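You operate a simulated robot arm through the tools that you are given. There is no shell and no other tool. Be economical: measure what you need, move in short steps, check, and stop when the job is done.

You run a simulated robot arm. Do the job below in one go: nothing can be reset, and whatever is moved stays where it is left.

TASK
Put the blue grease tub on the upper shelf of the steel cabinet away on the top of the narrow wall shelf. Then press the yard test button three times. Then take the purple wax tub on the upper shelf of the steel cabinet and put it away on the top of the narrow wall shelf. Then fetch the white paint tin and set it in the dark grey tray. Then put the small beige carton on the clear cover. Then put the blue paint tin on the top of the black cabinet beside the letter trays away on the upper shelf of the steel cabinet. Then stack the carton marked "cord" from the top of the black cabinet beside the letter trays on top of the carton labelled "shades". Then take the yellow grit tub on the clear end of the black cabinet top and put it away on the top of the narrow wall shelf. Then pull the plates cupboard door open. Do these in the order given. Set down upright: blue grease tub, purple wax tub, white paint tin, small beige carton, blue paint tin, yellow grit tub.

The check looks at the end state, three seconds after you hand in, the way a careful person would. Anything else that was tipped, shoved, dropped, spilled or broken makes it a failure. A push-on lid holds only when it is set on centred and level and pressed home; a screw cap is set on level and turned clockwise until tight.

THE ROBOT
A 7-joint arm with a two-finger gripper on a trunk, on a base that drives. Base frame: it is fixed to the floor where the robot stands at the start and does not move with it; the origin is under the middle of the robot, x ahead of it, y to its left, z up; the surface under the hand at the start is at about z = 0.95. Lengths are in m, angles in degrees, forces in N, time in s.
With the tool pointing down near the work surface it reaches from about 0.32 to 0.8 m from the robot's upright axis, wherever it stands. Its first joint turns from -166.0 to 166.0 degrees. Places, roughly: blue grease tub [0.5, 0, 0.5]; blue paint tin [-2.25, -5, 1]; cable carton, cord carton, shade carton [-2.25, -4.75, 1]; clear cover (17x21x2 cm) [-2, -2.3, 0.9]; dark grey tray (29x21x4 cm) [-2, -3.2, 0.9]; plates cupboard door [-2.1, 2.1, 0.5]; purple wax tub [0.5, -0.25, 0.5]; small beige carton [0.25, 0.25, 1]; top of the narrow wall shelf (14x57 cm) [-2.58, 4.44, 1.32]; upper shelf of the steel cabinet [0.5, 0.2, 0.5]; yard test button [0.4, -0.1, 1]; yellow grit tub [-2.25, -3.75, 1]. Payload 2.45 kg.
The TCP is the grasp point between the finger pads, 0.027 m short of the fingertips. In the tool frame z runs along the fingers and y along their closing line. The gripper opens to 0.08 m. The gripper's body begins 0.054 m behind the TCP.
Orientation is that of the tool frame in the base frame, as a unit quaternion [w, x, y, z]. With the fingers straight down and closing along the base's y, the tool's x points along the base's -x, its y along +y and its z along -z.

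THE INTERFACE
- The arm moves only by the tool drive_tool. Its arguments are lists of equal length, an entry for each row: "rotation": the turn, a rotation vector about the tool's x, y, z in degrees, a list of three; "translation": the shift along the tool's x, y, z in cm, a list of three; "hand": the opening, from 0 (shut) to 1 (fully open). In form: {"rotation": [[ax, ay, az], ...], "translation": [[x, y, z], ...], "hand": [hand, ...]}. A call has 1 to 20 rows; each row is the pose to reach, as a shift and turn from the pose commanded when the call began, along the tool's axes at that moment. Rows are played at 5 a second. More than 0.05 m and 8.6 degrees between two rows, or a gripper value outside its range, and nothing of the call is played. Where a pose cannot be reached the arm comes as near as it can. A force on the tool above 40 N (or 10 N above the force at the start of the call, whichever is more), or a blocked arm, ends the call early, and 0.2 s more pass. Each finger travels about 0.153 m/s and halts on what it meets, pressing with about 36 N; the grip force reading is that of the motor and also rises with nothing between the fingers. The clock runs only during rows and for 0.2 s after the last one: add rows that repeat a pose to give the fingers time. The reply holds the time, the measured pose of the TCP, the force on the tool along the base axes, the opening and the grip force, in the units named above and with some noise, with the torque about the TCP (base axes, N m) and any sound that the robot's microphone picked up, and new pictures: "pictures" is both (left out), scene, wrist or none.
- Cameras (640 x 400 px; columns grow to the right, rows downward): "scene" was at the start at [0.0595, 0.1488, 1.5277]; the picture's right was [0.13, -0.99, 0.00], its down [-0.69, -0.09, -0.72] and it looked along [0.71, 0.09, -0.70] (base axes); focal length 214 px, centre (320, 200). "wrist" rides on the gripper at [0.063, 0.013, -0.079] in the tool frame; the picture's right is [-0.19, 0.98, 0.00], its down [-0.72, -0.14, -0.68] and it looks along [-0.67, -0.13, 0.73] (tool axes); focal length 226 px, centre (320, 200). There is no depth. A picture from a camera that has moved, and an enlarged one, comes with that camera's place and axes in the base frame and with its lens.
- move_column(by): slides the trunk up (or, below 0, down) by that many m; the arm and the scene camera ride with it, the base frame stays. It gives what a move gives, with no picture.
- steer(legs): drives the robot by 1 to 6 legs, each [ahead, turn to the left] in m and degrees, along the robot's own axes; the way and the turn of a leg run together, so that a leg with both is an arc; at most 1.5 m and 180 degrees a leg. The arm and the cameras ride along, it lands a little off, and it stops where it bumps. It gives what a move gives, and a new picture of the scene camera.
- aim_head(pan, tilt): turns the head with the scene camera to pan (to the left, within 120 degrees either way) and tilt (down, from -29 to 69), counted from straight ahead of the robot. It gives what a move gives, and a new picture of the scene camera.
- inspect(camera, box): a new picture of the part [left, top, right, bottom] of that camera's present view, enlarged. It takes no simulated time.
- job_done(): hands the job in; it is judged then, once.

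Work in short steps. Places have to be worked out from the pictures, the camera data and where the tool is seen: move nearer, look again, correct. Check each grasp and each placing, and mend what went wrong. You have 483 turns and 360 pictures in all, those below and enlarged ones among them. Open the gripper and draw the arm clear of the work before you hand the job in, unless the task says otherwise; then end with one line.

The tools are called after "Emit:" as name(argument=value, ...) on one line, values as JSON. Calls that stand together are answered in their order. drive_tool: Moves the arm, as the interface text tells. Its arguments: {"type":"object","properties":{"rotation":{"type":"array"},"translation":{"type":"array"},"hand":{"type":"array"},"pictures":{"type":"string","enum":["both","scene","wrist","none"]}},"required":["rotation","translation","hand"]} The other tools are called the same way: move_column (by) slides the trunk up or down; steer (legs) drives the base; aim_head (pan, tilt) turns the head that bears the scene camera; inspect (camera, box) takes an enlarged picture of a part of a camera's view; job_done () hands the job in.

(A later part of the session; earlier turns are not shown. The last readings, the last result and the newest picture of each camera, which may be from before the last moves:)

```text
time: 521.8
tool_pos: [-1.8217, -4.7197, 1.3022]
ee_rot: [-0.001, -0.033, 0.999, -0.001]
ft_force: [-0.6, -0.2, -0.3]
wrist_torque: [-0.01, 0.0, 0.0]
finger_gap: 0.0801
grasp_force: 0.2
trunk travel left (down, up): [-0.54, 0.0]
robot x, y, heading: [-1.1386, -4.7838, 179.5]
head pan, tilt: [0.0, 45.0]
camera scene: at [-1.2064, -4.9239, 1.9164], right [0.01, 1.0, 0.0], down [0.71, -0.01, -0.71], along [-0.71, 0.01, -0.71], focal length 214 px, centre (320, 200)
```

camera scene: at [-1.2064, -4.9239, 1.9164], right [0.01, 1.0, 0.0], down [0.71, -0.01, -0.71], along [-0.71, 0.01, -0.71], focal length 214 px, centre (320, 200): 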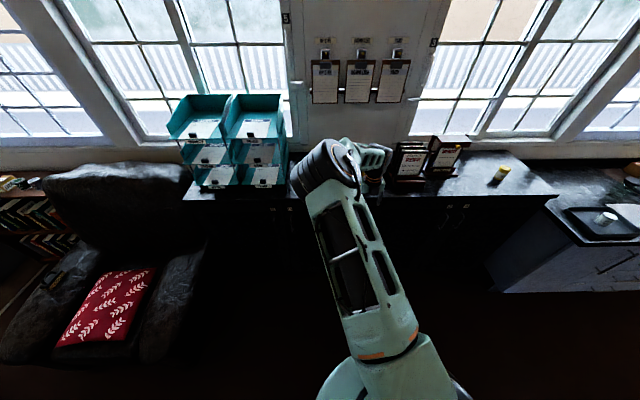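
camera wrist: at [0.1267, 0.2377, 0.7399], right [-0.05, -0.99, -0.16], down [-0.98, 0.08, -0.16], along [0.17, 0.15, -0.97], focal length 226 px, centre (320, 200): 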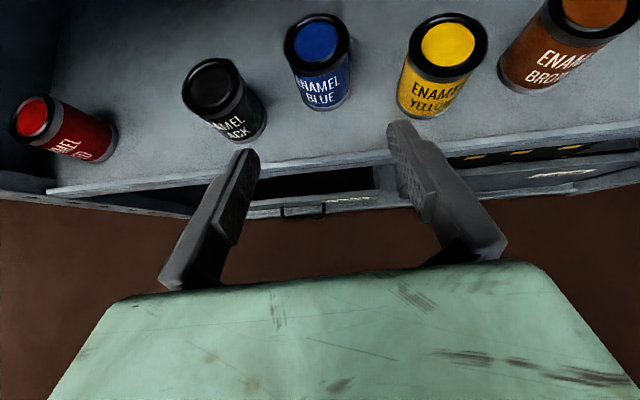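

I unflip the wrist by 180° so the camera looks forward at the cartons from the robot side.

Emit:
drive_tool(rotation=[[0, 0, 8.5], [0, 0, 17], [0, 0, 25.5], [0, 0, 34], [0, 0, 42.5], [0, 0, 51], [0, 0, 59.5], [0, 0, 68], [0, 0, 76.5], [0, 0, 85], [0, 0, 90]], translation=[[0, 0, 0], [0, 0, 0], [0, 0, 0], [0, 0, 0], [0, 0, 0], [0, 0, 0], [0, 0, 0], [0, 0, 0], [0, 0, 0], [0, 0, 0], [0, 0, 0]], hand=[1, 1, 1, 1, 1, 1, 1, 1, 1, 1, 1], pictures="none")

Emit:
drive_tool(rotation=[[0, 0, 8.5], [0, 0, 17], [0, 0, 25.5], [0, 0, 34], [0, 0, 42.5], [0, 0, 51], [0, 0, 59.5], [0, 0, 68], [0, 0, 76.5], [0, 0, 85], [0, 0, 90]], translation=[[0, 0, 0], [0, 0, 0], [0, 0, 0], [0, 0, 0], [0, 0, 0], [0, 0, 0], [0, 0, 0], [0, 0, 0], [0, 0, 0], [0, 0, 0], [0, 0, 0]], hand=[1, 1, 1, 1, 1, 1, 1, 1, 1, 1, 1])

```text
time: 524.2
tool_pos: [-1.8196, -4.7189, 1.3023]
ee_rot: [0.001, 0.684, 0.729, -0.002]
ft_force: [-0.6, -0.8, -0.3]
wrist_torque: [0.02, 0.04, -0.01]
finger_gap: 0.0799
grasp_force: 0.0
trunk travel left (down, up): [-0.54, 0.0]
robot x, y, heading: [-1.142, -4.7807, 179.5]
head pan, tilt: [0.0, 45.0]
```

```text
time: 526.6
tool_pos: [-1.8204, -4.7195, 1.3012]
ee_rot: [0.002, 0.999, 0.032, 0.0]
ft_force: [0.6, -1.0, -0.6]
wrist_torque: [0.0, -0.01, -0.01]
finger_gap: 0.0798
grasp_force: 0.1
trunk travel left (down, up): [-0.54, 0.0]
robot x, y, heading: [-1.141, -4.7792, 179.2]
head pan, tilt: [0.0, 45.0]
camera scene: at [-1.2064, -4.9238, 1.9164], right [0.01, 1.0, 0.0], down [0.71, -0.01, -0.71], along [-0.71, 0.01, -0.71], focal length 214 px, centre (320, 200)
camera wrist: at [-1.7557, -4.7282, 1.3808], right [-0.13, -0.99, 0.0], down [-0.72, 0.1, 0.68], along [-0.68, 0.09, -0.73], focal length 226 px, centre (320, 200)
```

scene: 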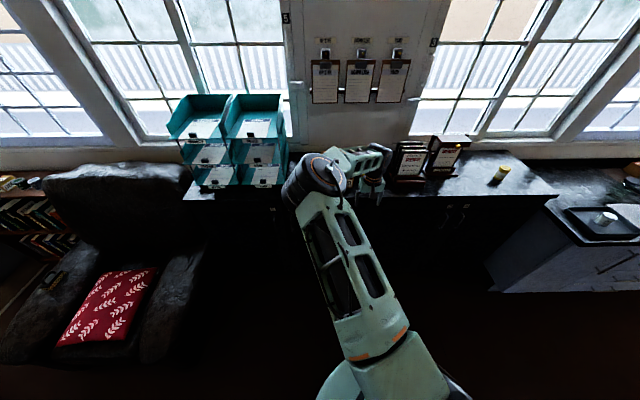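
wrist: 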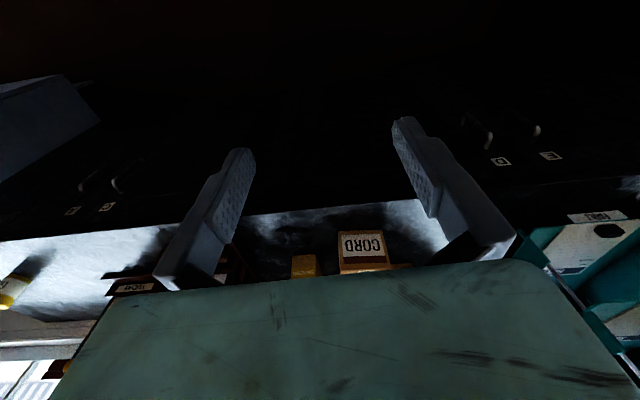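

Now the CORD carton is straight ahead between the fingers (image is upside-down). I drive 0.25 m forward.

Emit:
steer(legs=[[0.25, 0]])

Emit:
inspect(camera="wrist", box=[0, 0, 640, 400])

```text
time: 528.5
tool_pos: [-2.0737, -4.7172, 1.3011]
ee_rot: [0.002, 0.999, 0.033, 0.001]
ft_force: [0.3, 0.6, 0.0]
wrist_torque: [-0.01, 0.0, 0.01]
finger_gap: 0.0802
grasp_force: 0.1
trunk travel left (down, up): [-0.54, 0.0]
robot x, y, heading: [-1.3936, -4.7784, 179.4]
head pan, tilt: [0.0, 45.0]
camera scene: at [-1.4601, -4.9212, 1.9163], right [0.01, 1.0, 0.0], down [0.71, -0.01, -0.71], along [-0.71, 0.01, -0.71], focal length 214 px, centre (320, 200)
```

scene: 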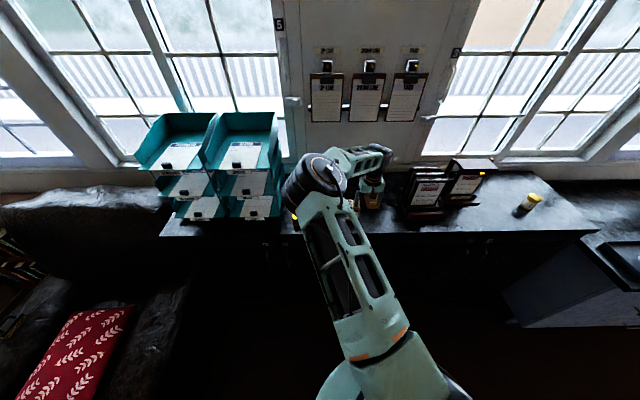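

```text
1.00 times, centred on (320, 200) of wrist (not enlarged: the box is as wide or as high as the picture)
camera zoom: at [-2.0091, -4.7262, 1.3802], right [-0.13, -0.99, 0.0], down [-0.73, 0.1, 0.68], along [-0.68, 0.09, -0.73], focal length 226 px, centre (320, 200)
```

zoom: 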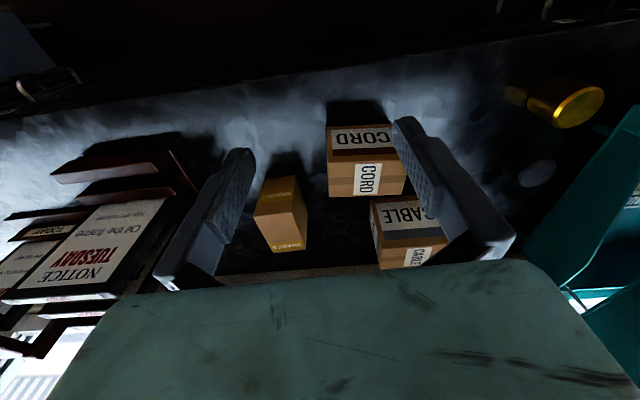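

I zoom in on the cartons.

Emit:
inspect(camera="wrist", box=[220, 100, 460, 280])

```text
2.22 times, centred on (340, 190) of wrist
camera zoom: at [-2.0091, -4.7262, 1.3802], right [-0.13, -0.99, 0.0], down [-0.73, 0.1, 0.68], along [-0.68, 0.09, -0.73], focal length 502 px, centre (276, 222)
```

zoom: 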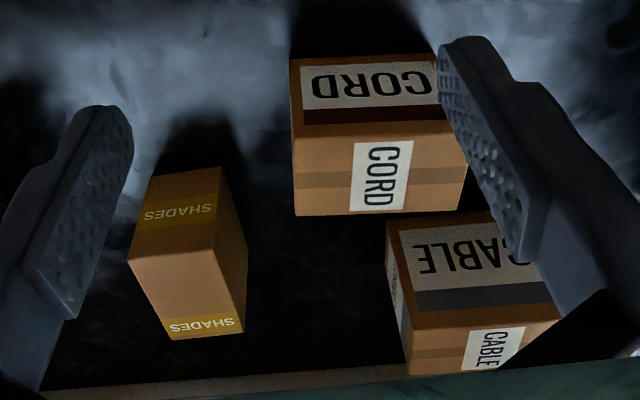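

CORD: ≈10 (y) × 6.4 (x) cm, top z≈1.138, centre (-2.2025, -4.764), yaw ~5°. SHADES: ≈6 (y) × 9.8 (x) cm, top z≈1.145, centre (-2.298, -4.622). I turn the wrist to close along x and move above CORD.

Emit:
drive_tool(rotation=[[0, 0, -8.2], [0, 0, -16.4], [0, 0, -24.6], [0, 0, -32.8], [0, 0, -41], [0, 0, -49.2], [0, 0, -57.4], [0, 0, -65.6], [0, 0, -73.8], [0, 0, -81.4]], translation=[[-1.3, 0.4, 0], [-2.6, 0.8, 0], [-3.9, 1.2, 0], [-5.2, 1.5, 0], [-6.6, 1.9, 0], [-7.9, 2.3, 0], [-9.2, 2.7, 0], [-10.5, 3.1, 0], [-11.8, 3.5, 0], [-13.2, 3.8, 0]], hand=[1, 1, 1, 1, 1, 1, 1, 1, 1, 1])

```text
time: 530.6
tool_pos: [-2.2036, -4.7624, 1.3011]
ee_rot: [0.001, 0.736, 0.677, -0.002]
ft_force: [0.0, 0.2, -0.6]
wrist_torque: [0.0, 0.02, 0.0]
finger_gap: 0.0798
grasp_force: 0.1
trunk travel left (down, up): [-0.54, 0.0]
robot x, y, heading: [-1.3896, -4.7809, 179.4]
head pan, tilt: [0.0, 45.0]
camera scene: at [-1.4593, -4.9197, 1.9164], right [0.01, 1.0, 0.0], down [0.71, -0.01, -0.71], along [-0.71, 0.01, -0.71], focal length 214 px, centre (320, 200)
camera wrist: at [-2.184, -4.7001, 1.3804], right [0.96, -0.27, 0.0], down [-0.2, -0.7, 0.68], along [-0.19, -0.66, -0.73], focal length 226 px, centre (320, 200)
```

scene: 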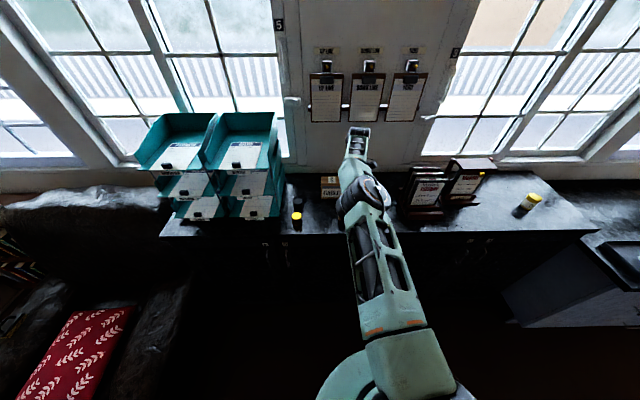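
wrist: 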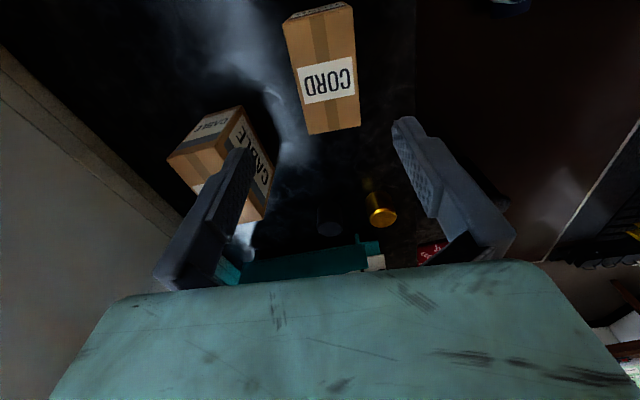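

Cord top corners give centre (-2.198, -4.766), yaw matching. I correct 6 mm and descend to just above it.

Emit:
drive_tool(rotation=[[0, 0, 0], [0, 0, 0], [0, 0, 0]], translation=[[-0.3, 0.6, 4], [-0.3, 0.6, 8], [-0.3, 0.6, 12]], hand=[1, 1, 1], pictures="wrist")

Emit:
inspect(camera="scene", box=[280, 110, 440, 240])

```text
time: 531.5
tool_pos: [-2.1984, -4.7662, 1.1819]
ee_rot: [0.002, 0.736, 0.677, -0.001]
ft_force: [-0.4, 0.2, 0.3]
wrist_torque: [-0.01, -0.01, 0.0]
finger_gap: 0.0801
grasp_force: 0.1
trunk travel left (down, up): [-0.54, 0.0]
robot x, y, heading: [-1.3942, -4.7796, 179.2]
head pan, tilt: [0.0, 45.0]
camera wrist: at [-2.1793, -4.7041, 1.2606], right [0.96, -0.28, 0.0], down [-0.2, -0.7, 0.68], along [-0.19, -0.66, -0.73], focal length 226 px, centre (320, 200)
```

wrist: 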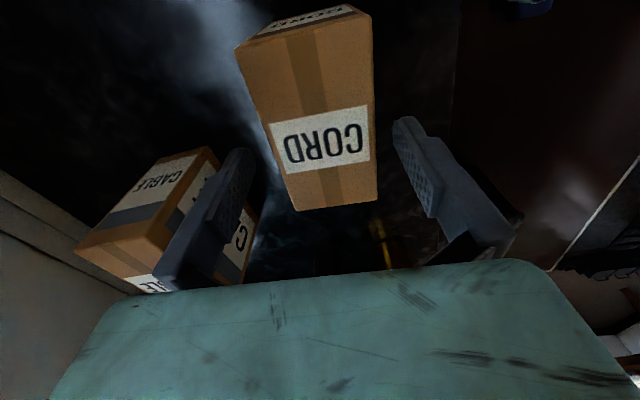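

```text
3.08 times, centred on (360, 175) of scene
camera zoom: at [-1.4596, -4.9184, 1.9165], right [0.01, 1.0, 0.0], down [0.71, -0.01, -0.71], along [-0.71, 0.01, -0.71], focal length 660 px, centre (197, 277)
```

zoom: 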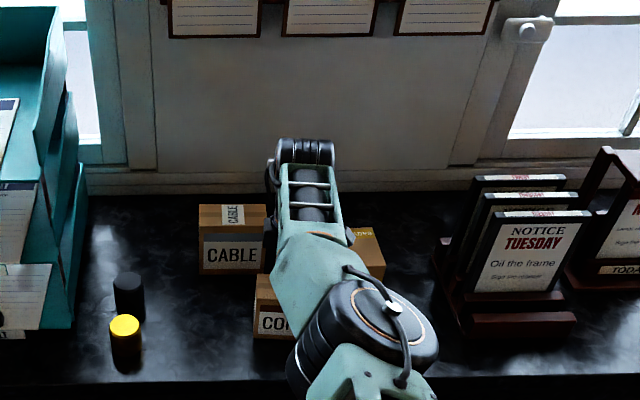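

Still centred. I descend to TCP z≈1.108 around the box.

Emit:
drive_tool(rotation=[[0, 0, 0], [0, 0, 0], [0, 0, 0]], translation=[[0, 0.2, 2.5], [0, 0.2, 5], [0, 0.2, 7.4]], hand=[1, 1, 1], pictures="wrist")

```text
time: 532.2
tool_pos: [-2.1832, -4.7683, 1.1151]
ee_rot: [0.0, 0.736, 0.677, -0.001]
ft_force: [0.2, 0.2, 0.2]
wrist_torque: [-0.01, 0.0, 0.0]
finger_gap: 0.0799
grasp_force: 0.2
out of reach, approached as far as the arm can: row 1, 2, 3
trunk travel left (down, up): [-0.54, 0.0]
robot x, y, heading: [-1.3932, -4.7811, 179.4]
head pan, tilt: [0.0, 45.0]
camera wrist: at [-2.1639, -4.7066, 1.1942], right [0.96, -0.28, 0.0], down [-0.2, -0.7, 0.68], along [-0.19, -0.66, -0.73], focal length 226 px, centre (320, 200)
```

wrist: 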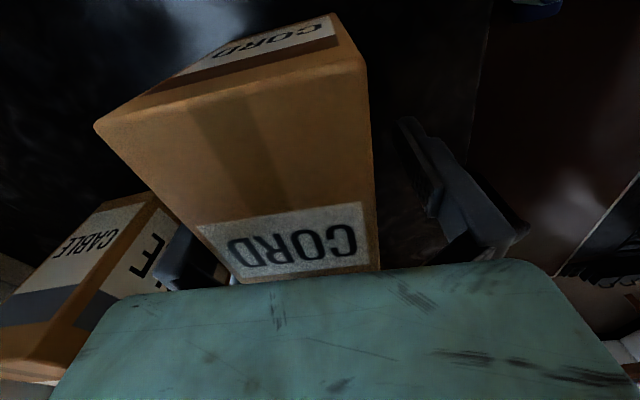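

Reach limit reached. I rise, draw the arm back 12 cm, drive 12 cm closer, and retry.

Emit:
drive_tool(rotation=[[0, 0, 0], [0, 0, 0], [0, 0, 0], [0, 0, 0], [0, 0, 0], [0, 0, 0]], translation=[[0, 0, -3.5], [0, 0, -7], [0, 0, -10.5], [0, 4, -10.5], [0, 8, -10.5], [0, 11, -10.5]], hand=[1, 1, 1, 1, 1, 1], pictures="none")

Emit:
steer(legs=[[0.13, 0]])

Emit:
inspect(camera="wrist", box=[0, 0, 640, 400])

```text
time: 533.6
tool_pos: [-2.1982, -4.7754, 1.2036]
ee_rot: [0.001, 0.737, 0.676, -0.002]
ft_force: [0.4, -0.3, 0.1]
wrist_torque: [0.0, -0.01, -0.01]
finger_gap: 0.0799
grasp_force: 0.0
out of reach, approached as far as the arm can: row 1, 2, 3, 4, 5, 6
trunk travel left (down, up): [-0.54, 0.0]
robot x, y, heading: [-1.3943, -4.7782, 179.5]
head pan, tilt: [0.0, 45.0]
```

```text
time: 534.9
tool_pos: [-2.3287, -4.7754, 1.203]
ee_rot: [0.002, 0.737, 0.676, -0.001]
ft_force: [-0.7, -0.2, -0.6]
wrist_torque: [-0.01, -0.05, -0.02]
finger_gap: 0.0801
grasp_force: 0.0
trunk travel left (down, up): [-0.54, 0.0]
robot x, y, heading: [-1.5198, -4.7749, 179.4]
head pan, tilt: [0.0, 45.0]
camera scene: at [-1.5897, -4.9198, 1.9162], right [0.01, 1.0, 0.0], down [0.71, -0.01, -0.71], along [-0.71, 0.01, -0.71], focal length 214 px, centre (320, 200)
```

scene: 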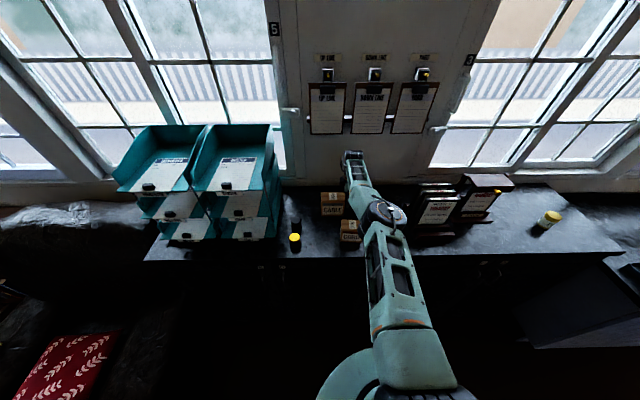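

```text
1.00 times, centred on (320, 200) of wrist (not enlarged: the box is as wide or as high as the picture)
camera zoom: at [-2.3093, -4.713, 1.2825], right [0.96, -0.28, 0.0], down [-0.2, -0.7, 0.68], along [-0.19, -0.66, -0.73], focal length 226 px, centre (320, 200)
```

zoom: 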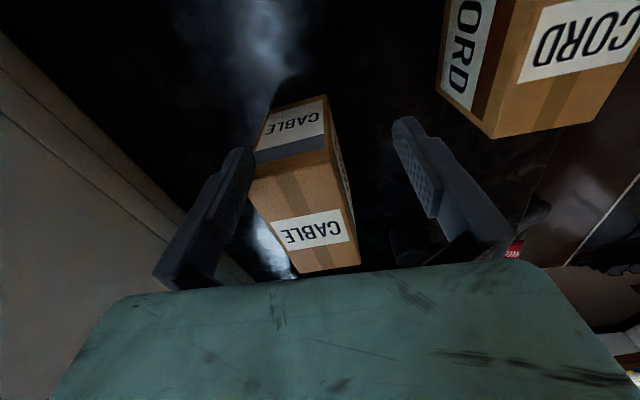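

The hand drove over beyond the carton (clear above it). I pull the arm back 13 cm over the cord.

Emit:
drive_tool(rotation=[[0, 0, 0], [0, 0, 0], [0, 0, 0], [0, 0, 0], [0, 0, 0]], translation=[[0.4, 2.6, -1], [0.8, 5.2, -1], [1.1, 7.8, -1], [1.5, 10.4, -1], [1.9, 13, -1]], hand=[1, 1, 1, 1, 1])

```text
time: 536.1
tool_pos: [-2.3255, -4.7659, 1.1993]
ee_rot: [0.002, 0.737, 0.676, 0.0]
ft_force: [-0.2, 0.8, 0.4]
wrist_torque: [-0.03, -0.01, 0.0]
finger_gap: 0.0798
grasp_force: 0.1
out of reach, approached as far as the arm can: row 1, 2, 3, 4, 5
trunk travel left (down, up): [-0.54, 0.0]
robot x, y, heading: [-1.5234, -4.7793, 179.5]
head pan, tilt: [0.0, 45.0]
camera scene: at [-1.5872, -4.9193, 1.9164], right [0.01, 1.0, 0.0], down [0.71, -0.01, -0.71], along [-0.71, 0.01, -0.71], focal length 214 px, centre (320, 200)
camera wrist: at [-2.3067, -4.7038, 1.2781], right [0.96, -0.28, 0.0], down [-0.2, -0.7, 0.68], along [-0.19, -0.66, -0.73], focal length 226 px, centre (320, 200)
```

scene: 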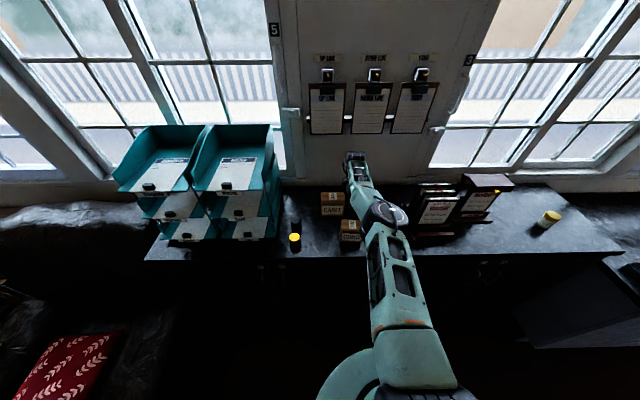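
wrist: 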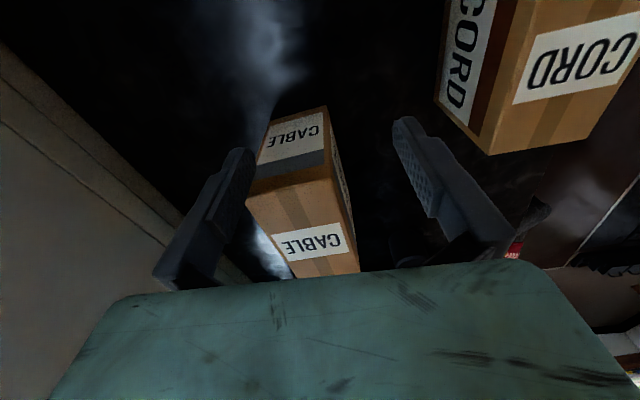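

The arm seems stuck near a stretched singular posture. I try raising the hand 10 cm to free it.

Emit:
drive_tool(rotation=[[0, 0, 0], [0, 0, 0], [0, 0, 0], [0, 0, 0], [0, 0, 0]], translation=[[0, 0, -2], [0, 0, -4], [0, 0, -6], [0, 0, -8], [0, 0, -10]], hand=[1, 1, 1, 1, 1], pictures="none")

```text
time: 537.3
tool_pos: [-2.332, -4.7695, 1.2993]
ee_rot: [0.002, 0.736, 0.677, -0.001]
ft_force: [0.3, -0.4, 0.3]
wrist_torque: [0.03, 0.04, -0.01]
finger_gap: 0.08
grasp_force: 0.1
out of reach, approached as far as the arm can: row 2, 3, 4, 5
trunk travel left (down, up): [-0.54, 0.0]
robot x, y, heading: [-1.5218, -4.7784, 179.2]
head pan, tilt: [0.0, 45.0]
```

Emit:
drive_tool(rotation=[[0, 0, 0], [0, 0, 0], [0, 0, 0], [0, 0, 0], [0, 0, 0]], translation=[[0.0, 2.6, 0], [0, 5.2, 0], [0, 7.8, 0], [0, 10.4, 0], [0, 13, 0]], hand=[1, 1, 1, 1, 1], pictures="scene")

```text
time: 538.5
tool_pos: [-2.3332, -4.776, 1.2979]
ee_rot: [0.002, 0.737, 0.676, -0.001]
ft_force: [1.3, 0.3, 0.3]
wrist_torque: [0.03, 0.03, -0.02]
finger_gap: 0.08
grasp_force: 0.1
out of reach, approached as far as the arm can: row 1, 2, 3, 4, 5
trunk travel left (down, up): [-0.54, 0.0]
robot x, y, heading: [-1.5216, -4.7746, 179.4]
head pan, tilt: [0.0, 45.0]
camera scene: at [-1.5871, -4.9202, 1.9163], right [0.01, 1.0, 0.0], down [0.71, -0.01, -0.71], along [-0.71, 0.01, -0.71], focal length 214 px, centre (320, 200)
```

scene: 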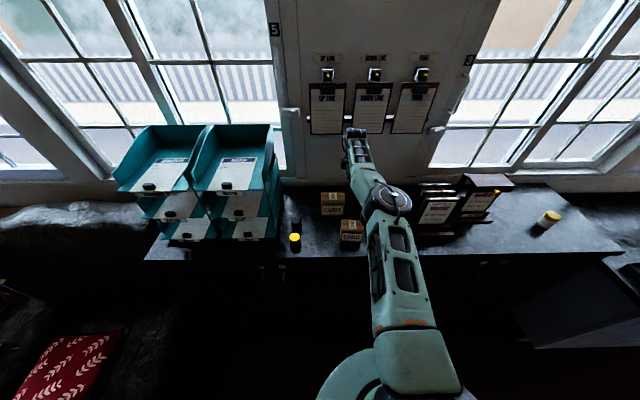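

Only vertical motion works, so a wrist joint is at its limit in this turn. I turn the wrist back in place.

Emit:
drive_tool(rotation=[[0, 0, 8], [0, 0, 16], [0, 0, 24], [0, 0, 32], [0, 0, 40], [0, 0, 48], [0, 0, 56], [0, 0, 64], [0, 0, 72], [0, 0, 80]], translation=[[0, 0, 0], [0, 0, 0], [0, 0, 0], [0, 0, 0], [0, 0, 0], [0, 0, 0], [0, 0, 0], [0, 0, 0], [0, 0, 0], [0, 0, 0]], hand=[1, 1, 1, 1, 1, 1, 1, 1, 1, 1], pictures="none")

Emit:
drive_tool(rotation=[[0, 0, 0], [0, 0, 0], [0, 0, 0], [0, 0, 0], [0, 0, 0]], translation=[[3, 0, 0], [6, 0, 0], [9, 0, 0], [12, 0, 0], [15, 0, 0]], hand=[1, 1, 1, 1, 1], pictures="none")

```text
time: 540.7
tool_pos: [-2.3333, -4.7696, 1.3007]
ee_rot: [0.003, 0.999, 0.049, 0.0]
ft_force: [0.0, 0.8, 0.6]
wrist_torque: [0.02, -0.01, -0.01]
finger_gap: 0.0799
grasp_force: 0.1
out of reach, approached as far as the arm can: row 10
trunk travel left (down, up): [-0.54, 0.0]
robot x, y, heading: [-1.5218, -4.7796, 179.4]
head pan, tilt: [0.0, 45.0]
```

```text
time: 541.9
tool_pos: [-2.3329, -4.7622, 1.3024]
ee_rot: [0.002, 0.999, 0.044, 0.0]
ft_force: [0.0, 0.1, 1.2]
wrist_torque: [-0.01, 0.01, 0.0]
finger_gap: 0.0801
grasp_force: 0.0
out of reach, approached as far as the arm can: row 1, 2, 3, 4, 5
trunk travel left (down, up): [-0.54, 0.0]
robot x, y, heading: [-1.521, -4.7779, 179.5]
head pan, tilt: [0.0, 45.0]
```

The arm is stretched straight (singular). I tip the hand 20° so the wrist comes closer to the robot, then pull back.

Emit:
drive_tool(rotation=[[0, -7, 0], [0, -14, 0], [0, -21, 0], [0, -28, 0], [0, -28, 0], [0, -28, 0], [0, -28, 0]], translation=[[0, 0, 0], [0, 0, 0], [0, 0, 0], [0, 0, 0], [3, 0, 0], [6, 0, 0], [9, 0, 0]], hand=[1, 1, 1, 1, 1, 1, 1], pictures="scene")

```text
time: 543.5
tool_pos: [-2.4267, -4.7514, 1.3052]
ee_rot: [0.013, 0.969, 0.042, -0.242]
ft_force: [-0.7, -0.3, -0.4]
wrist_torque: [-0.02, 0.0, -0.01]
finger_gap: 0.0799
grasp_force: 0.0
out of reach, approached as far as the arm can: row 1, 2, 3, 4, 5, 6, 7
trunk travel left (down, up): [-0.54, 0.0]
robot x, y, heading: [-1.5221, -4.7783, 179.4]
head pan, tilt: [0.0, 45.0]
camera scene: at [-1.5867, -4.918, 1.9165], right [0.01, 1.0, 0.0], down [0.71, -0.01, -0.71], along [-0.71, 0.01, -0.71], focal length 214 px, centre (320, 200)
```

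scene: 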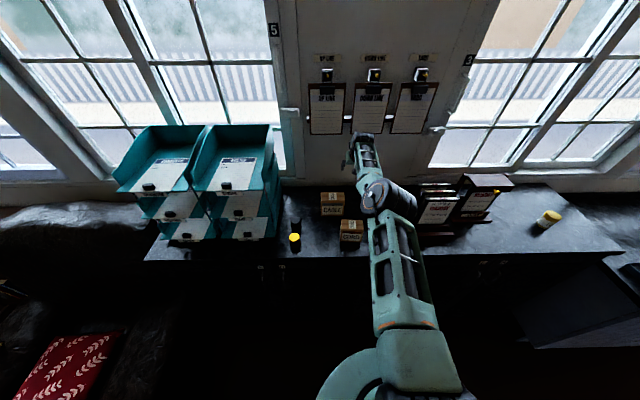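

Nothing is touched, but the posture is awkward. I back the robot out to free space first to sort the arm out.

Emit:
steer(legs=[[-0.45, 0]])

Emit:
drive_tool(rotation=[[0, 0, 0], [0, 0, 0], [0, 0, 0], [0, 0, 0]], translation=[[0, 0, -3], [0, 0, -6], [0, 0, -9], [0, 0, -12]], hand=[1, 1, 1, 1], pictures="none")

```text
time: 546.2
tool_pos: [-1.9788, -4.7591, 1.3053]
ee_rot: [0.012, 0.969, 0.044, -0.242]
ft_force: [0.5, 0.1, 1.1]
wrist_torque: [-0.01, 0.0, -0.01]
finger_gap: 0.0801
grasp_force: 0.1
trunk travel left (down, up): [-0.54, 0.0]
robot x, y, heading: [-1.0752, -4.7821, 179.4]
head pan, tilt: [0.0, 45.0]
camera scene: at [-1.1376, -4.9243, 1.9164], right [0.01, 1.0, 0.0], down [0.71, -0.01, -0.71], along [-0.71, 0.01, -0.71], focal length 214 px, centre (320, 200)
```

scene: 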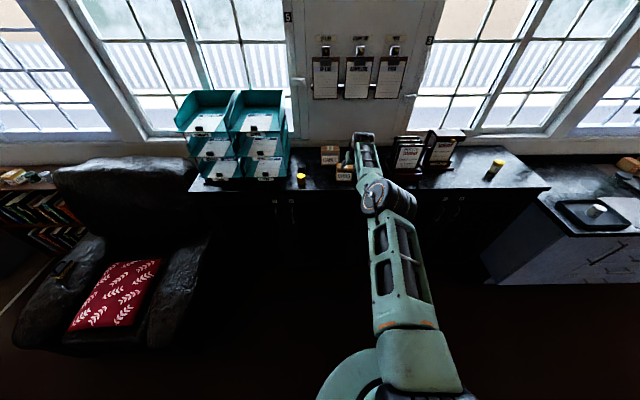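

```text
time: 547.2
tool_pos: [-1.973, -4.7579, 1.4195]
ee_rot: [0.014, 0.97, 0.043, -0.24]
ft_force: [0.5, -0.9, 0.0]
wrist_torque: [-0.01, 0.0, -0.02]
finger_gap: 0.08
grasp_force: 0.0
out of reach, approached as far as the arm can: row 1, 2, 3, 4
trunk travel left (down, up): [-0.54, 0.0]
robot x, y, heading: [-1.0706, -4.7797, 179.2]
head pan, tilt: [0.0, 45.0]
```

I command a retracted target for many rows so the solver has time to bend the elbow.

Emit:
drive_tool(rotation=[[0, 4, 0], [0, 8, 0], [0, 12, 0], [0, 16, 0], [0, 20, 0], [0, 24, 0], [0, 27, 0], [0, 27, 0], [0, 27, 0], [0, 27, 0], [0, 27, 0], [0, 27, 0], [0, 27, 0], [0, 27, 0], [0, 27, 0], [0, 27, 0]], translation=[[3, 3, 0], [6, 3, 0], [9, 3, 0], [12, 3, 0], [15, 3, 0], [18, 3, 0], [21, 3, 0], [24, 3, 0], [27, 3, 0], [27, 3, 0], [27, 3, 0], [27, 3, 0], [27, 3, 0], [27, 3, 0], [27, 3, 0], [27, 3, 0]], hand=[1, 1, 1, 1, 1, 1, 1, 1, 1, 1, 1, 1, 1, 1, 1, 1], pictures="scene")

```text
time: 550.6
tool_pos: [-1.8882, -4.7612, 1.2887]
ee_rot: [0.002, 0.999, 0.046, -0.008]
ft_force: [-0.7, 0.5, 0.0]
wrist_torque: [0.01, 0.02, -0.03]
finger_gap: 0.08
grasp_force: 0.1
out of reach, approached as far as the arm can: row 1, 2, 3, 4, 5, 6, 7, 8, 9, 10, 11, 12, 13, 14, 15, 16
trunk travel left (down, up): [-0.54, 0.0]
robot x, y, heading: [-1.0728, -4.7823, 179.0]
head pan, tilt: [0.0, 45.0]
camera scene: at [-1.1388, -4.9243, 1.9164], right [0.01, 1.0, 0.0], down [0.71, -0.01, -0.71], along [-0.71, 0.01, -0.71], focal length 214 px, centre (320, 200)
```

scene: 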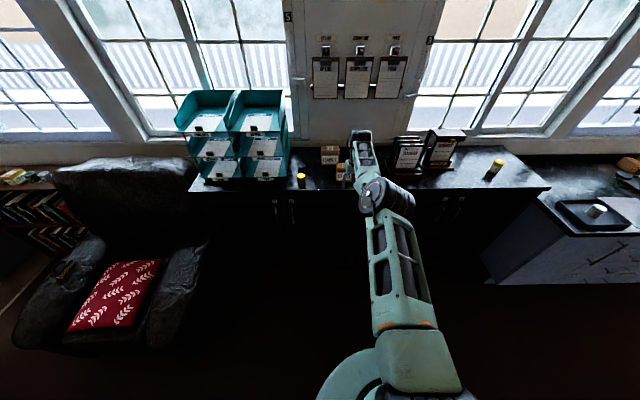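

Still stuck at the same radius. I try turning the wrist the other way (+90°), which should swing the elbow out of this branch.

Emit:
drive_tool(rotation=[[0, 0, 8], [0, 0, 16], [0, 0, 24], [0, 0, 32], [0, 0, 40], [0, 0, 48], [0, 0, 56], [0, 0, 64], [0, 0, 72], [0, 0, 80], [0, 0, 88], [0, 0, 88], [0, 0, 88], [0, 0, 88], [0, 0, 88], [0, 0, 88]], translation=[[0, 0, 0], [0, 0, 0], [0, 0, 0], [0, 0, 0], [0, 0, 0], [0, 0, 0], [0, 0, 0], [0, 0, 0], [0, 0, 0], [0, 0, 0], [0, 0, 0], [2, 0, 0], [4, 0, 0], [6, 0, 0], [8, 0, 0], [10, 0, 0]], hand=[1, 1, 1, 1, 1, 1, 1, 1, 1, 1, 1, 1, 1, 1, 1, 1], pictures="scene")

```text
time: 554.0
tool_pos: [-1.848, -4.7496, 1.2922]
ee_rot: [0.094, 0.935, -0.313, -0.142]
ft_force: [-0.5, 0.6, 0.1]
wrist_torque: [0.03, -0.02, -0.02]
finger_gap: 0.08
grasp_force: 0.2
out of reach, approached as far as the arm can: row 2, 3, 4, 5, 6, 7, 8, 9, 10, 11, 12, 13, 14, 15, 16
trunk travel left (down, up): [-0.54, 0.0]
robot x, y, heading: [-1.073, -4.7839, 179.2]
head pan, tilt: [0.0, 45.0]
camera scene: at [-1.1393, -4.9251, 1.9163], right [0.01, 1.0, 0.0], down [0.71, -0.01, -0.71], along [-0.71, 0.01, -0.71], focal length 214 px, centre (320, 200)
```

scene: 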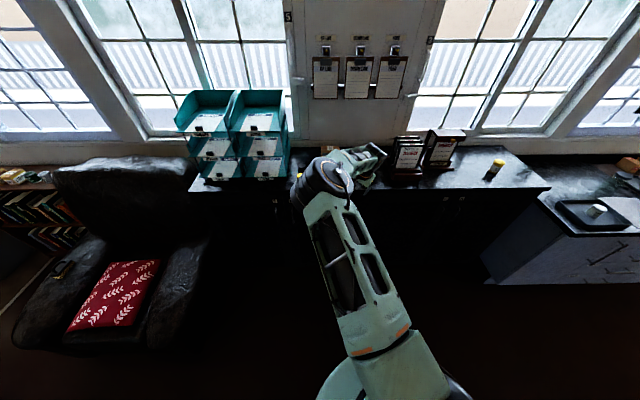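

It moved and bent; the wrist limit lies that way. I turn back to the nominal orientation (tool straight down) and retract.

Emit:
drive_tool(rotation=[[0, 8, 0], [0, 16, 0], [0, 18, 0], [0, 18, 0]], translation=[[0, 0, -1], [0, 0, -2], [0, 0, -3], [0, 0, -3]], hand=[1, 1, 1, 1], pictures="none")

```text
time: 555.0
tool_pos: [-1.8352, -4.7498, 1.3155]
ee_rot: [0.154, 0.926, -0.331, -0.095]
ft_force: [0.3, -0.6, 0.4]
wrist_torque: [0.03, -0.03, -0.04]
finger_gap: 0.0799
grasp_force: 0.1
out of reach, approached as far as the arm can: row 1, 2, 3, 4
trunk travel left (down, up): [-0.54, 0.0]
robot x, y, heading: [-1.0692, -4.783, 179.5]
head pan, tilt: [0.0, 45.0]
```

I compute the exact turn back to straight-down and combine it with a 10 cm pull toward the robot.

Emit:
drive_tool(rotation=[[3, 1.9, -6.5], [6, 3.7, -13], [9, 5.6, -19.5], [12, 7.5, -26], [15.1, 9.3, -32.4], [18.1, 11.2, -38.9], [18.1, 11.2, -38.9], [18.1, 11.2, -38.9]], translation=[[0, 0, 0], [0, 0, 0], [0, 0, 0], [1.5, -1.2, -0.6], [3, -2.4, -1.1], [4.6, -3.5, -1.7], [6.1, -4.7, -2.2], [7.6, -5.8, -2.8]], hand=[1, 1, 1, 1, 1, 1, 1, 1], pictures="scene")

```text
time: 556.8
tool_pos: [-1.7341, -4.7465, 1.3165]
ee_rot: [-0.001, 1.0, -0.002, 0.0]
ft_force: [0.0, -0.5, -0.4]
wrist_torque: [-0.01, -0.02, -0.03]
finger_gap: 0.0798
grasp_force: 0.0
trunk travel left (down, up): [-0.54, 0.0]
robot x, y, heading: [-1.0723, -4.7871, 179.5]
head pan, tilt: [0.0, 45.0]
camera scene: at [-1.1379, -4.9254, 1.9163], right [0.01, 1.0, 0.0], down [0.71, -0.01, -0.71], along [-0.71, 0.01, -0.71], focal length 214 px, centre (320, 200)
```

scene: 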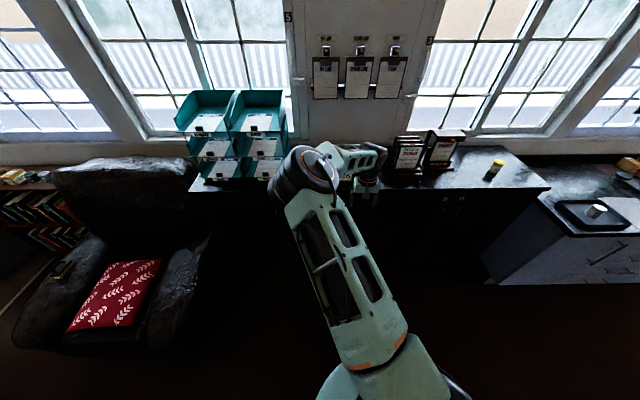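

Freed. I drive 0.44 m forward so the carton lies at a comfortable radius, then turn the wrist over it.

Emit:
steer(legs=[[0.45, 0]])

Emit:
drive_tool(rotation=[[0, 0, -8.5], [0, 0, -17], [0, 0, -25.5], [0, 0, -34], [0, 0, -42.5], [0, 0, -51], [0, 0, -59.5], [0, 0, -68], [0, 0, -76.5], [0, 0, -85]], translation=[[0, 0, 0], [0, 0, 0], [0, 0, 0], [0, 0, 0], [0, 0, 0], [0, 0, 0], [0, 0, 0], [0, 0, 0], [0, 0, 0], [0, 0, 0]], hand=[1, 1, 1, 1, 1, 1, 1, 1, 1, 1])

```text
time: 559.5
tool_pos: [-2.178, -4.7369, 1.3158]
ee_rot: [0.001, 1.0, -0.004, 0.001]
ft_force: [-0.9, -0.5, 0.2]
wrist_torque: [0.02, -0.01, -0.02]
finger_gap: 0.08
grasp_force: 0.0
trunk travel left (down, up): [-0.54, 0.0]
robot x, y, heading: [-1.5202, -4.7766, 179.2]
head pan, tilt: [0.0, 45.0]
camera scene: at [-1.5848, -4.9187, 1.9163], right [0.01, 1.0, 0.0], down [0.71, -0.01, -0.71], along [-0.71, 0.01, -0.71], focal length 214 px, centre (320, 200)
```

scene: 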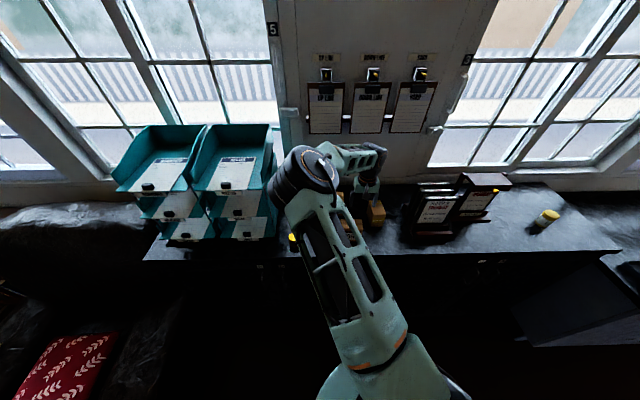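

```text
time: 561.7
tool_pos: [-2.1785, -4.7361, 1.3161]
ee_rot: [0.001, 0.739, 0.674, 0.001]
ft_force: [-0.1, -0.6, 0.1]
wrist_torque: [0.02, 0.0, -0.04]
finger_gap: 0.0801
grasp_force: 0.1
trunk travel left (down, up): [-0.54, 0.0]
robot x, y, heading: [-1.519, -4.7758, 179.0]
head pan, tilt: [0.0, 45.0]
camera scene: at [-1.5836, -4.9185, 1.9164], right [0.01, 1.0, 0.0], down [0.71, -0.01, -0.71], along [-0.71, 0.01, -0.71], focal length 214 px, centre (320, 200)
camera wrist: at [-2.1587, -4.6747, 1.3963], right [0.96, -0.28, 0.0], down [-0.21, -0.7, 0.68], along [-0.19, -0.65, -0.73], focal length 226 px, centre (320, 200)
```

scene: 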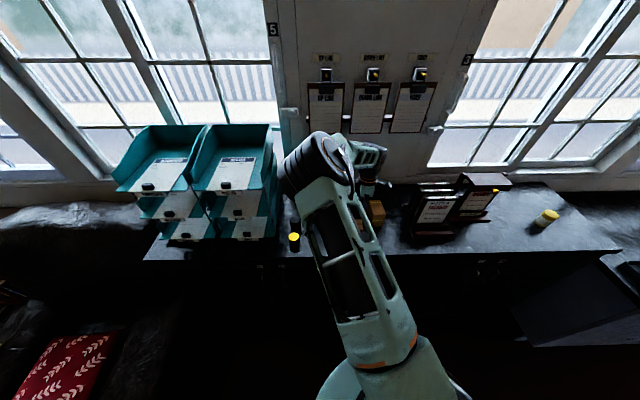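
wrist: 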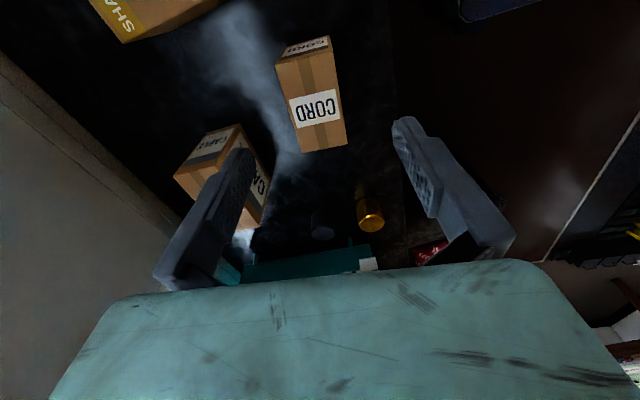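

Full reach now without limits. Cord centre ≈(-2.196, -4.767). I move above and descend in stages.

Emit:
drive_tool(rotation=[[0, 0, 0], [0, 0, 0], [0, 0, 0], [0, 0, 0]], translation=[[-1.6, -0.7, 2], [-3.25, -1.45, 5], [-3.25, -1.45, 9], [-3.25, -1.45, 13.4]], hand=[1, 1, 1, 1], pictures="wrist")

```text
time: 562.7
tool_pos: [-2.1947, -4.7667, 1.183]
ee_rot: [0.0, 0.741, 0.672, 0.0]
ft_force: [-0.2, 0.9, 0.4]
wrist_torque: [0.02, 0.03, -0.04]
finger_gap: 0.0799
grasp_force: 0.0
trunk travel left (down, up): [-0.54, 0.0]
robot x, y, heading: [-1.5152, -4.7778, 178.9]
head pan, tilt: [0.0, 45.0]
camera wrist: at [-2.1757, -4.7057, 1.262], right [0.96, -0.29, 0.0], down [-0.21, -0.7, 0.68], along [-0.19, -0.65, -0.73], focal length 226 px, centre (320, 200)
```

wrist: 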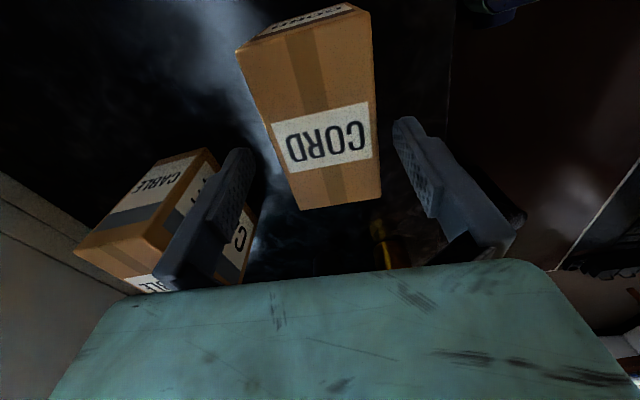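

Emit:
drive_tool(rotation=[[0, 0, 0], [0, 0, 0], [0, 0, 0]], translation=[[0, 0, 2.5], [0, 0, 5], [0, 0, 7.4]], hand=[1, 1, 1], pictures="wrist")

```text
time: 563.5
tool_pos: [-2.1943, -4.7672, 1.1099]
ee_rot: [0.0, 0.74, 0.672, 0.001]
ft_force: [0.2, -0.4, -0.5]
wrist_torque: [-0.03, -0.03, -0.01]
finger_gap: 0.0799
grasp_force: 0.1
trunk travel left (down, up): [-0.54, 0.0]
robot x, y, heading: [-1.5157, -4.7766, 179.2]
head pan, tilt: [0.0, 45.0]
camera wrist: at [-2.1755, -4.706, 1.189], right [0.96, -0.29, 0.0], down [-0.21, -0.7, 0.68], along [-0.19, -0.65, -0.73], focal length 226 px, centre (320, 200)
```

wrist: 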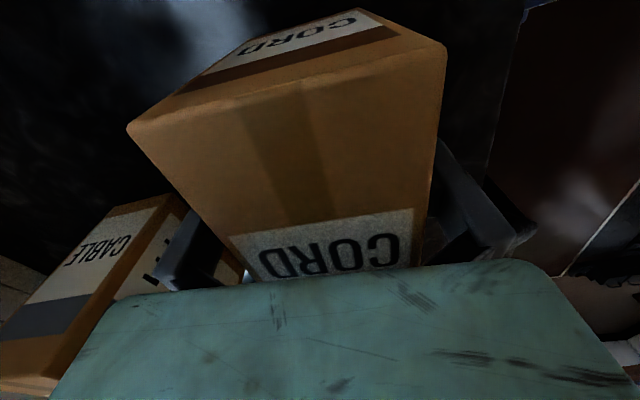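

The fingers straddle the carton without contact. I close and lift slightly.

Emit:
drive_tool(rotation=[[0, 0, 0], [0, 0, 0], [0, 0, 0], [0, 0, 0], [0, 0, 0]], translation=[[0, 0, 0], [0, 0, 0], [0, 0, 0], [0, 0, -1.5], [0, 0, -4]], hand=[0.8, 0.5, 0.4, 0.4, 0.4], pictures="wrist")

```text
time: 564.7
tool_pos: [-2.1946, -4.7679, 1.1499]
ee_rot: [0.001, 0.741, 0.671, 0.001]
ft_force: [0.7, 1.3, -1.7]
wrist_torque: [-0.02, -0.01, 0.01]
finger_gap: 0.058
grasp_force: 35.3
trunk travel left (down, up): [-0.54, 0.0]
robot x, y, heading: [-1.518, -4.7779, 179.4]
head pan, tilt: [0.0, 45.0]
camera wrist: at [-2.175, -4.7066, 1.2285], right [0.96, -0.29, 0.0], down [-0.21, -0.7, 0.68], along [-0.19, -0.65, -0.73], focal length 226 px, centre (320, 200)
```

wrist: 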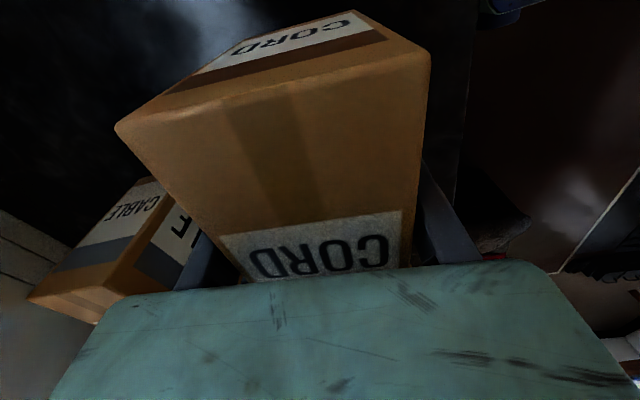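

CORD is held. I lift to z≈1.30, turn the wrist back 85° and look.

Emit:
drive_tool(rotation=[[0, 0, 0], [0, 0, 0], [0, 0, 0], [0, 0, 0], [0, 0, 8.5], [0, 0, 17], [0, 0, 25.5], [0, 0, 34], [0, 0, 42.5], [0, 0, 51], [0, 0, 59.5], [0, 0, 68], [0, 0, 76.5], [0, 0, 85]], translation=[[0, 0, -4], [0, 0, -8], [0, 0, -12], [0, 0, -16], [0, 0, -16], [0, 0, -16], [0, 0, -16], [0, 0, -16], [0, 0, -16], [0, 0, -16], [0, 0, -16], [0, 0, -16], [0, 0, -16], [0, 0, -16]], hand=[0.4, 0.4, 0.4, 0.4, 0.4, 0.4, 0.4, 0.4, 0.4, 0.4, 0.4, 0.4, 0.4, 0.4])

```text
time: 567.7
tool_pos: [-2.1955, -4.7678, 1.3075]
ee_rot: [-0.001, 1.0, -0.006, 0.001]
ft_force: [0.3, 0.4, -3.1]
wrist_torque: [-0.01, 0.03, -0.02]
finger_gap: 0.0573
grasp_force: 35.7
trunk travel left (down, up): [-0.54, 0.0]
robot x, y, heading: [-1.521, -4.7801, 179.2]
head pan, tilt: [0.0, 45.0]
camera scene: at [-1.5839, -4.9188, 1.9163], right [0.01, 1.0, 0.0], down [0.71, -0.01, -0.71], along [-0.71, 0.01, -0.71], focal length 214 px, centre (320, 200)
camera wrist: at [-2.1315, -4.7815, 1.3879], right [-0.21, -0.98, 0.0], down [-0.72, 0.15, 0.68], along [-0.67, 0.14, -0.73], focal length 226 px, centre (320, 200)
```

scene: 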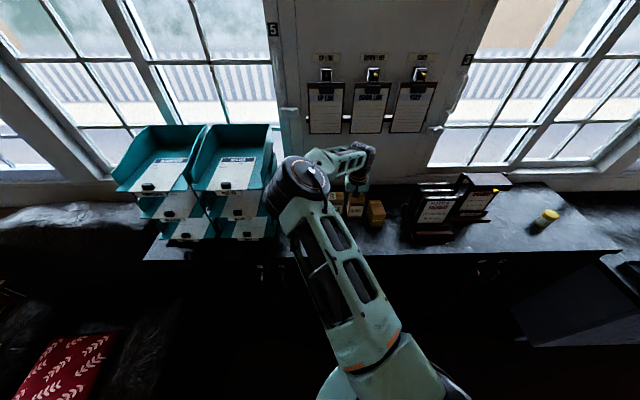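
wrist: 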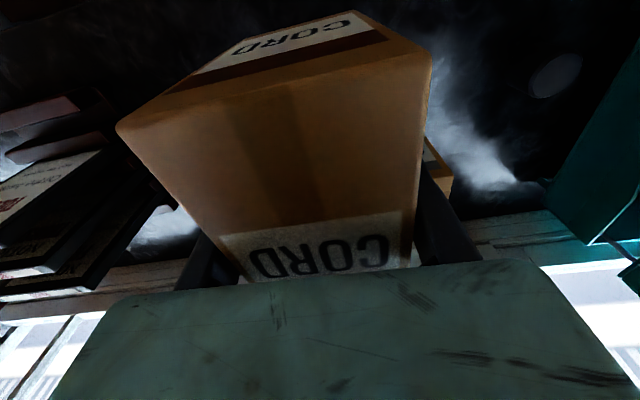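

I zoom the scene view on the SHADES carton for a precise fix.

Emit:
inspect(camera="scene", box=[320, 150, 440, 250])

```text
4.00 times, centred on (380, 200) of scene
camera zoom: at [-1.5839, -4.9188, 1.9163], right [0.01, 1.0, 0.0], down [0.71, -0.01, -0.71], along [-0.71, 0.01, -0.71], focal length 858 px, centre (80, 200)
```

zoom: 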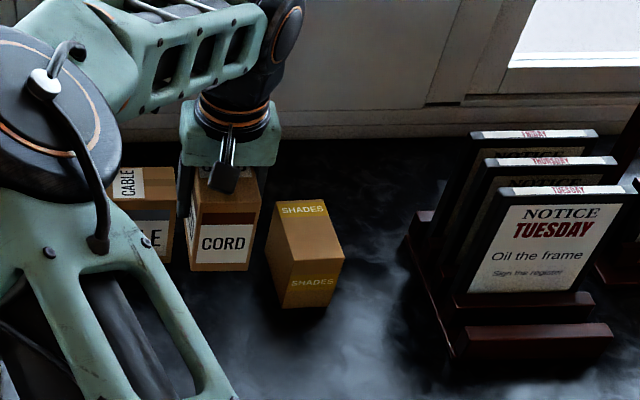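

SHADES top: centre (-2.302, -4.625), z≈1.141, aligned. I shift the hand +14 cm in y first, then drive 0.1 m forward.

Emit:
drive_tool(rotation=[[0, 0, 0], [0, 0, 0], [0, 0, 0], [0, 0, 0]], translation=[[0, -3.6, 0], [0, -7.2, 0], [0, -10.8, 0], [0, -14.3, 0]], hand=[0.4, 0.4, 0.4, 0.4], pictures="none")

Emit:
steer(legs=[[0.1, 0]])

Emit:
inspect(camera="scene", box=[300, 130, 460, 270])

```text
time: 568.7
tool_pos: [-2.1933, -4.6226, 1.3082]
ee_rot: [0.0, 1.0, -0.005, 0.001]
ft_force: [0.0, -0.1, -1.3]
wrist_torque: [0.01, 0.02, 0.02]
finger_gap: 0.0577
grasp_force: 36.2
trunk travel left (down, up): [-0.54, 0.0]
robot x, y, heading: [-1.5168, -4.7753, 179.2]
head pan, tilt: [0.0, 45.0]
```

```text
time: 569.9
tool_pos: [-2.2909, -4.6227, 1.307]
ee_rot: [0.0, 1.0, -0.005, 0.001]
ft_force: [0.1, 0.0, -3.0]
wrist_torque: [-0.02, -0.03, 0.01]
finger_gap: 0.0576
grasp_force: 36.4
trunk travel left (down, up): [-0.54, 0.0]
robot x, y, heading: [-1.617, -4.7784, 179.3]
head pan, tilt: [0.0, 45.0]
camera scene: at [-1.6827, -4.917, 1.9163], right [0.02, 1.0, 0.0], down [0.71, -0.01, -0.71], along [-0.71, 0.01, -0.71], focal length 214 px, centre (320, 200)
```

scene: 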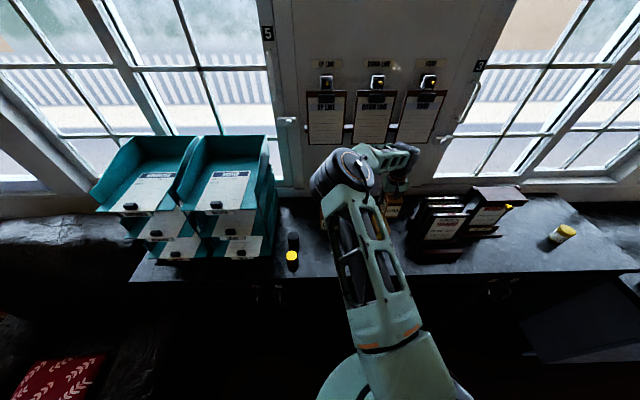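

```text
2.86 times, centred on (380, 200) of scene
camera zoom: at [-1.6827, -4.917, 1.9163], right [0.02, 1.0, 0.0], down [0.71, -0.01, -0.71], along [-0.71, 0.01, -0.71], focal length 613 px, centre (149, 200)
```

zoom: 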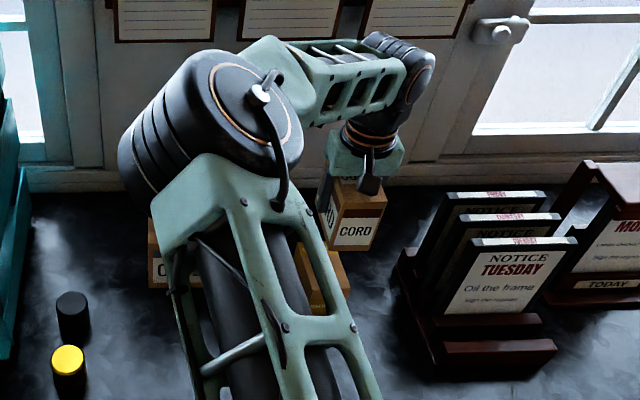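

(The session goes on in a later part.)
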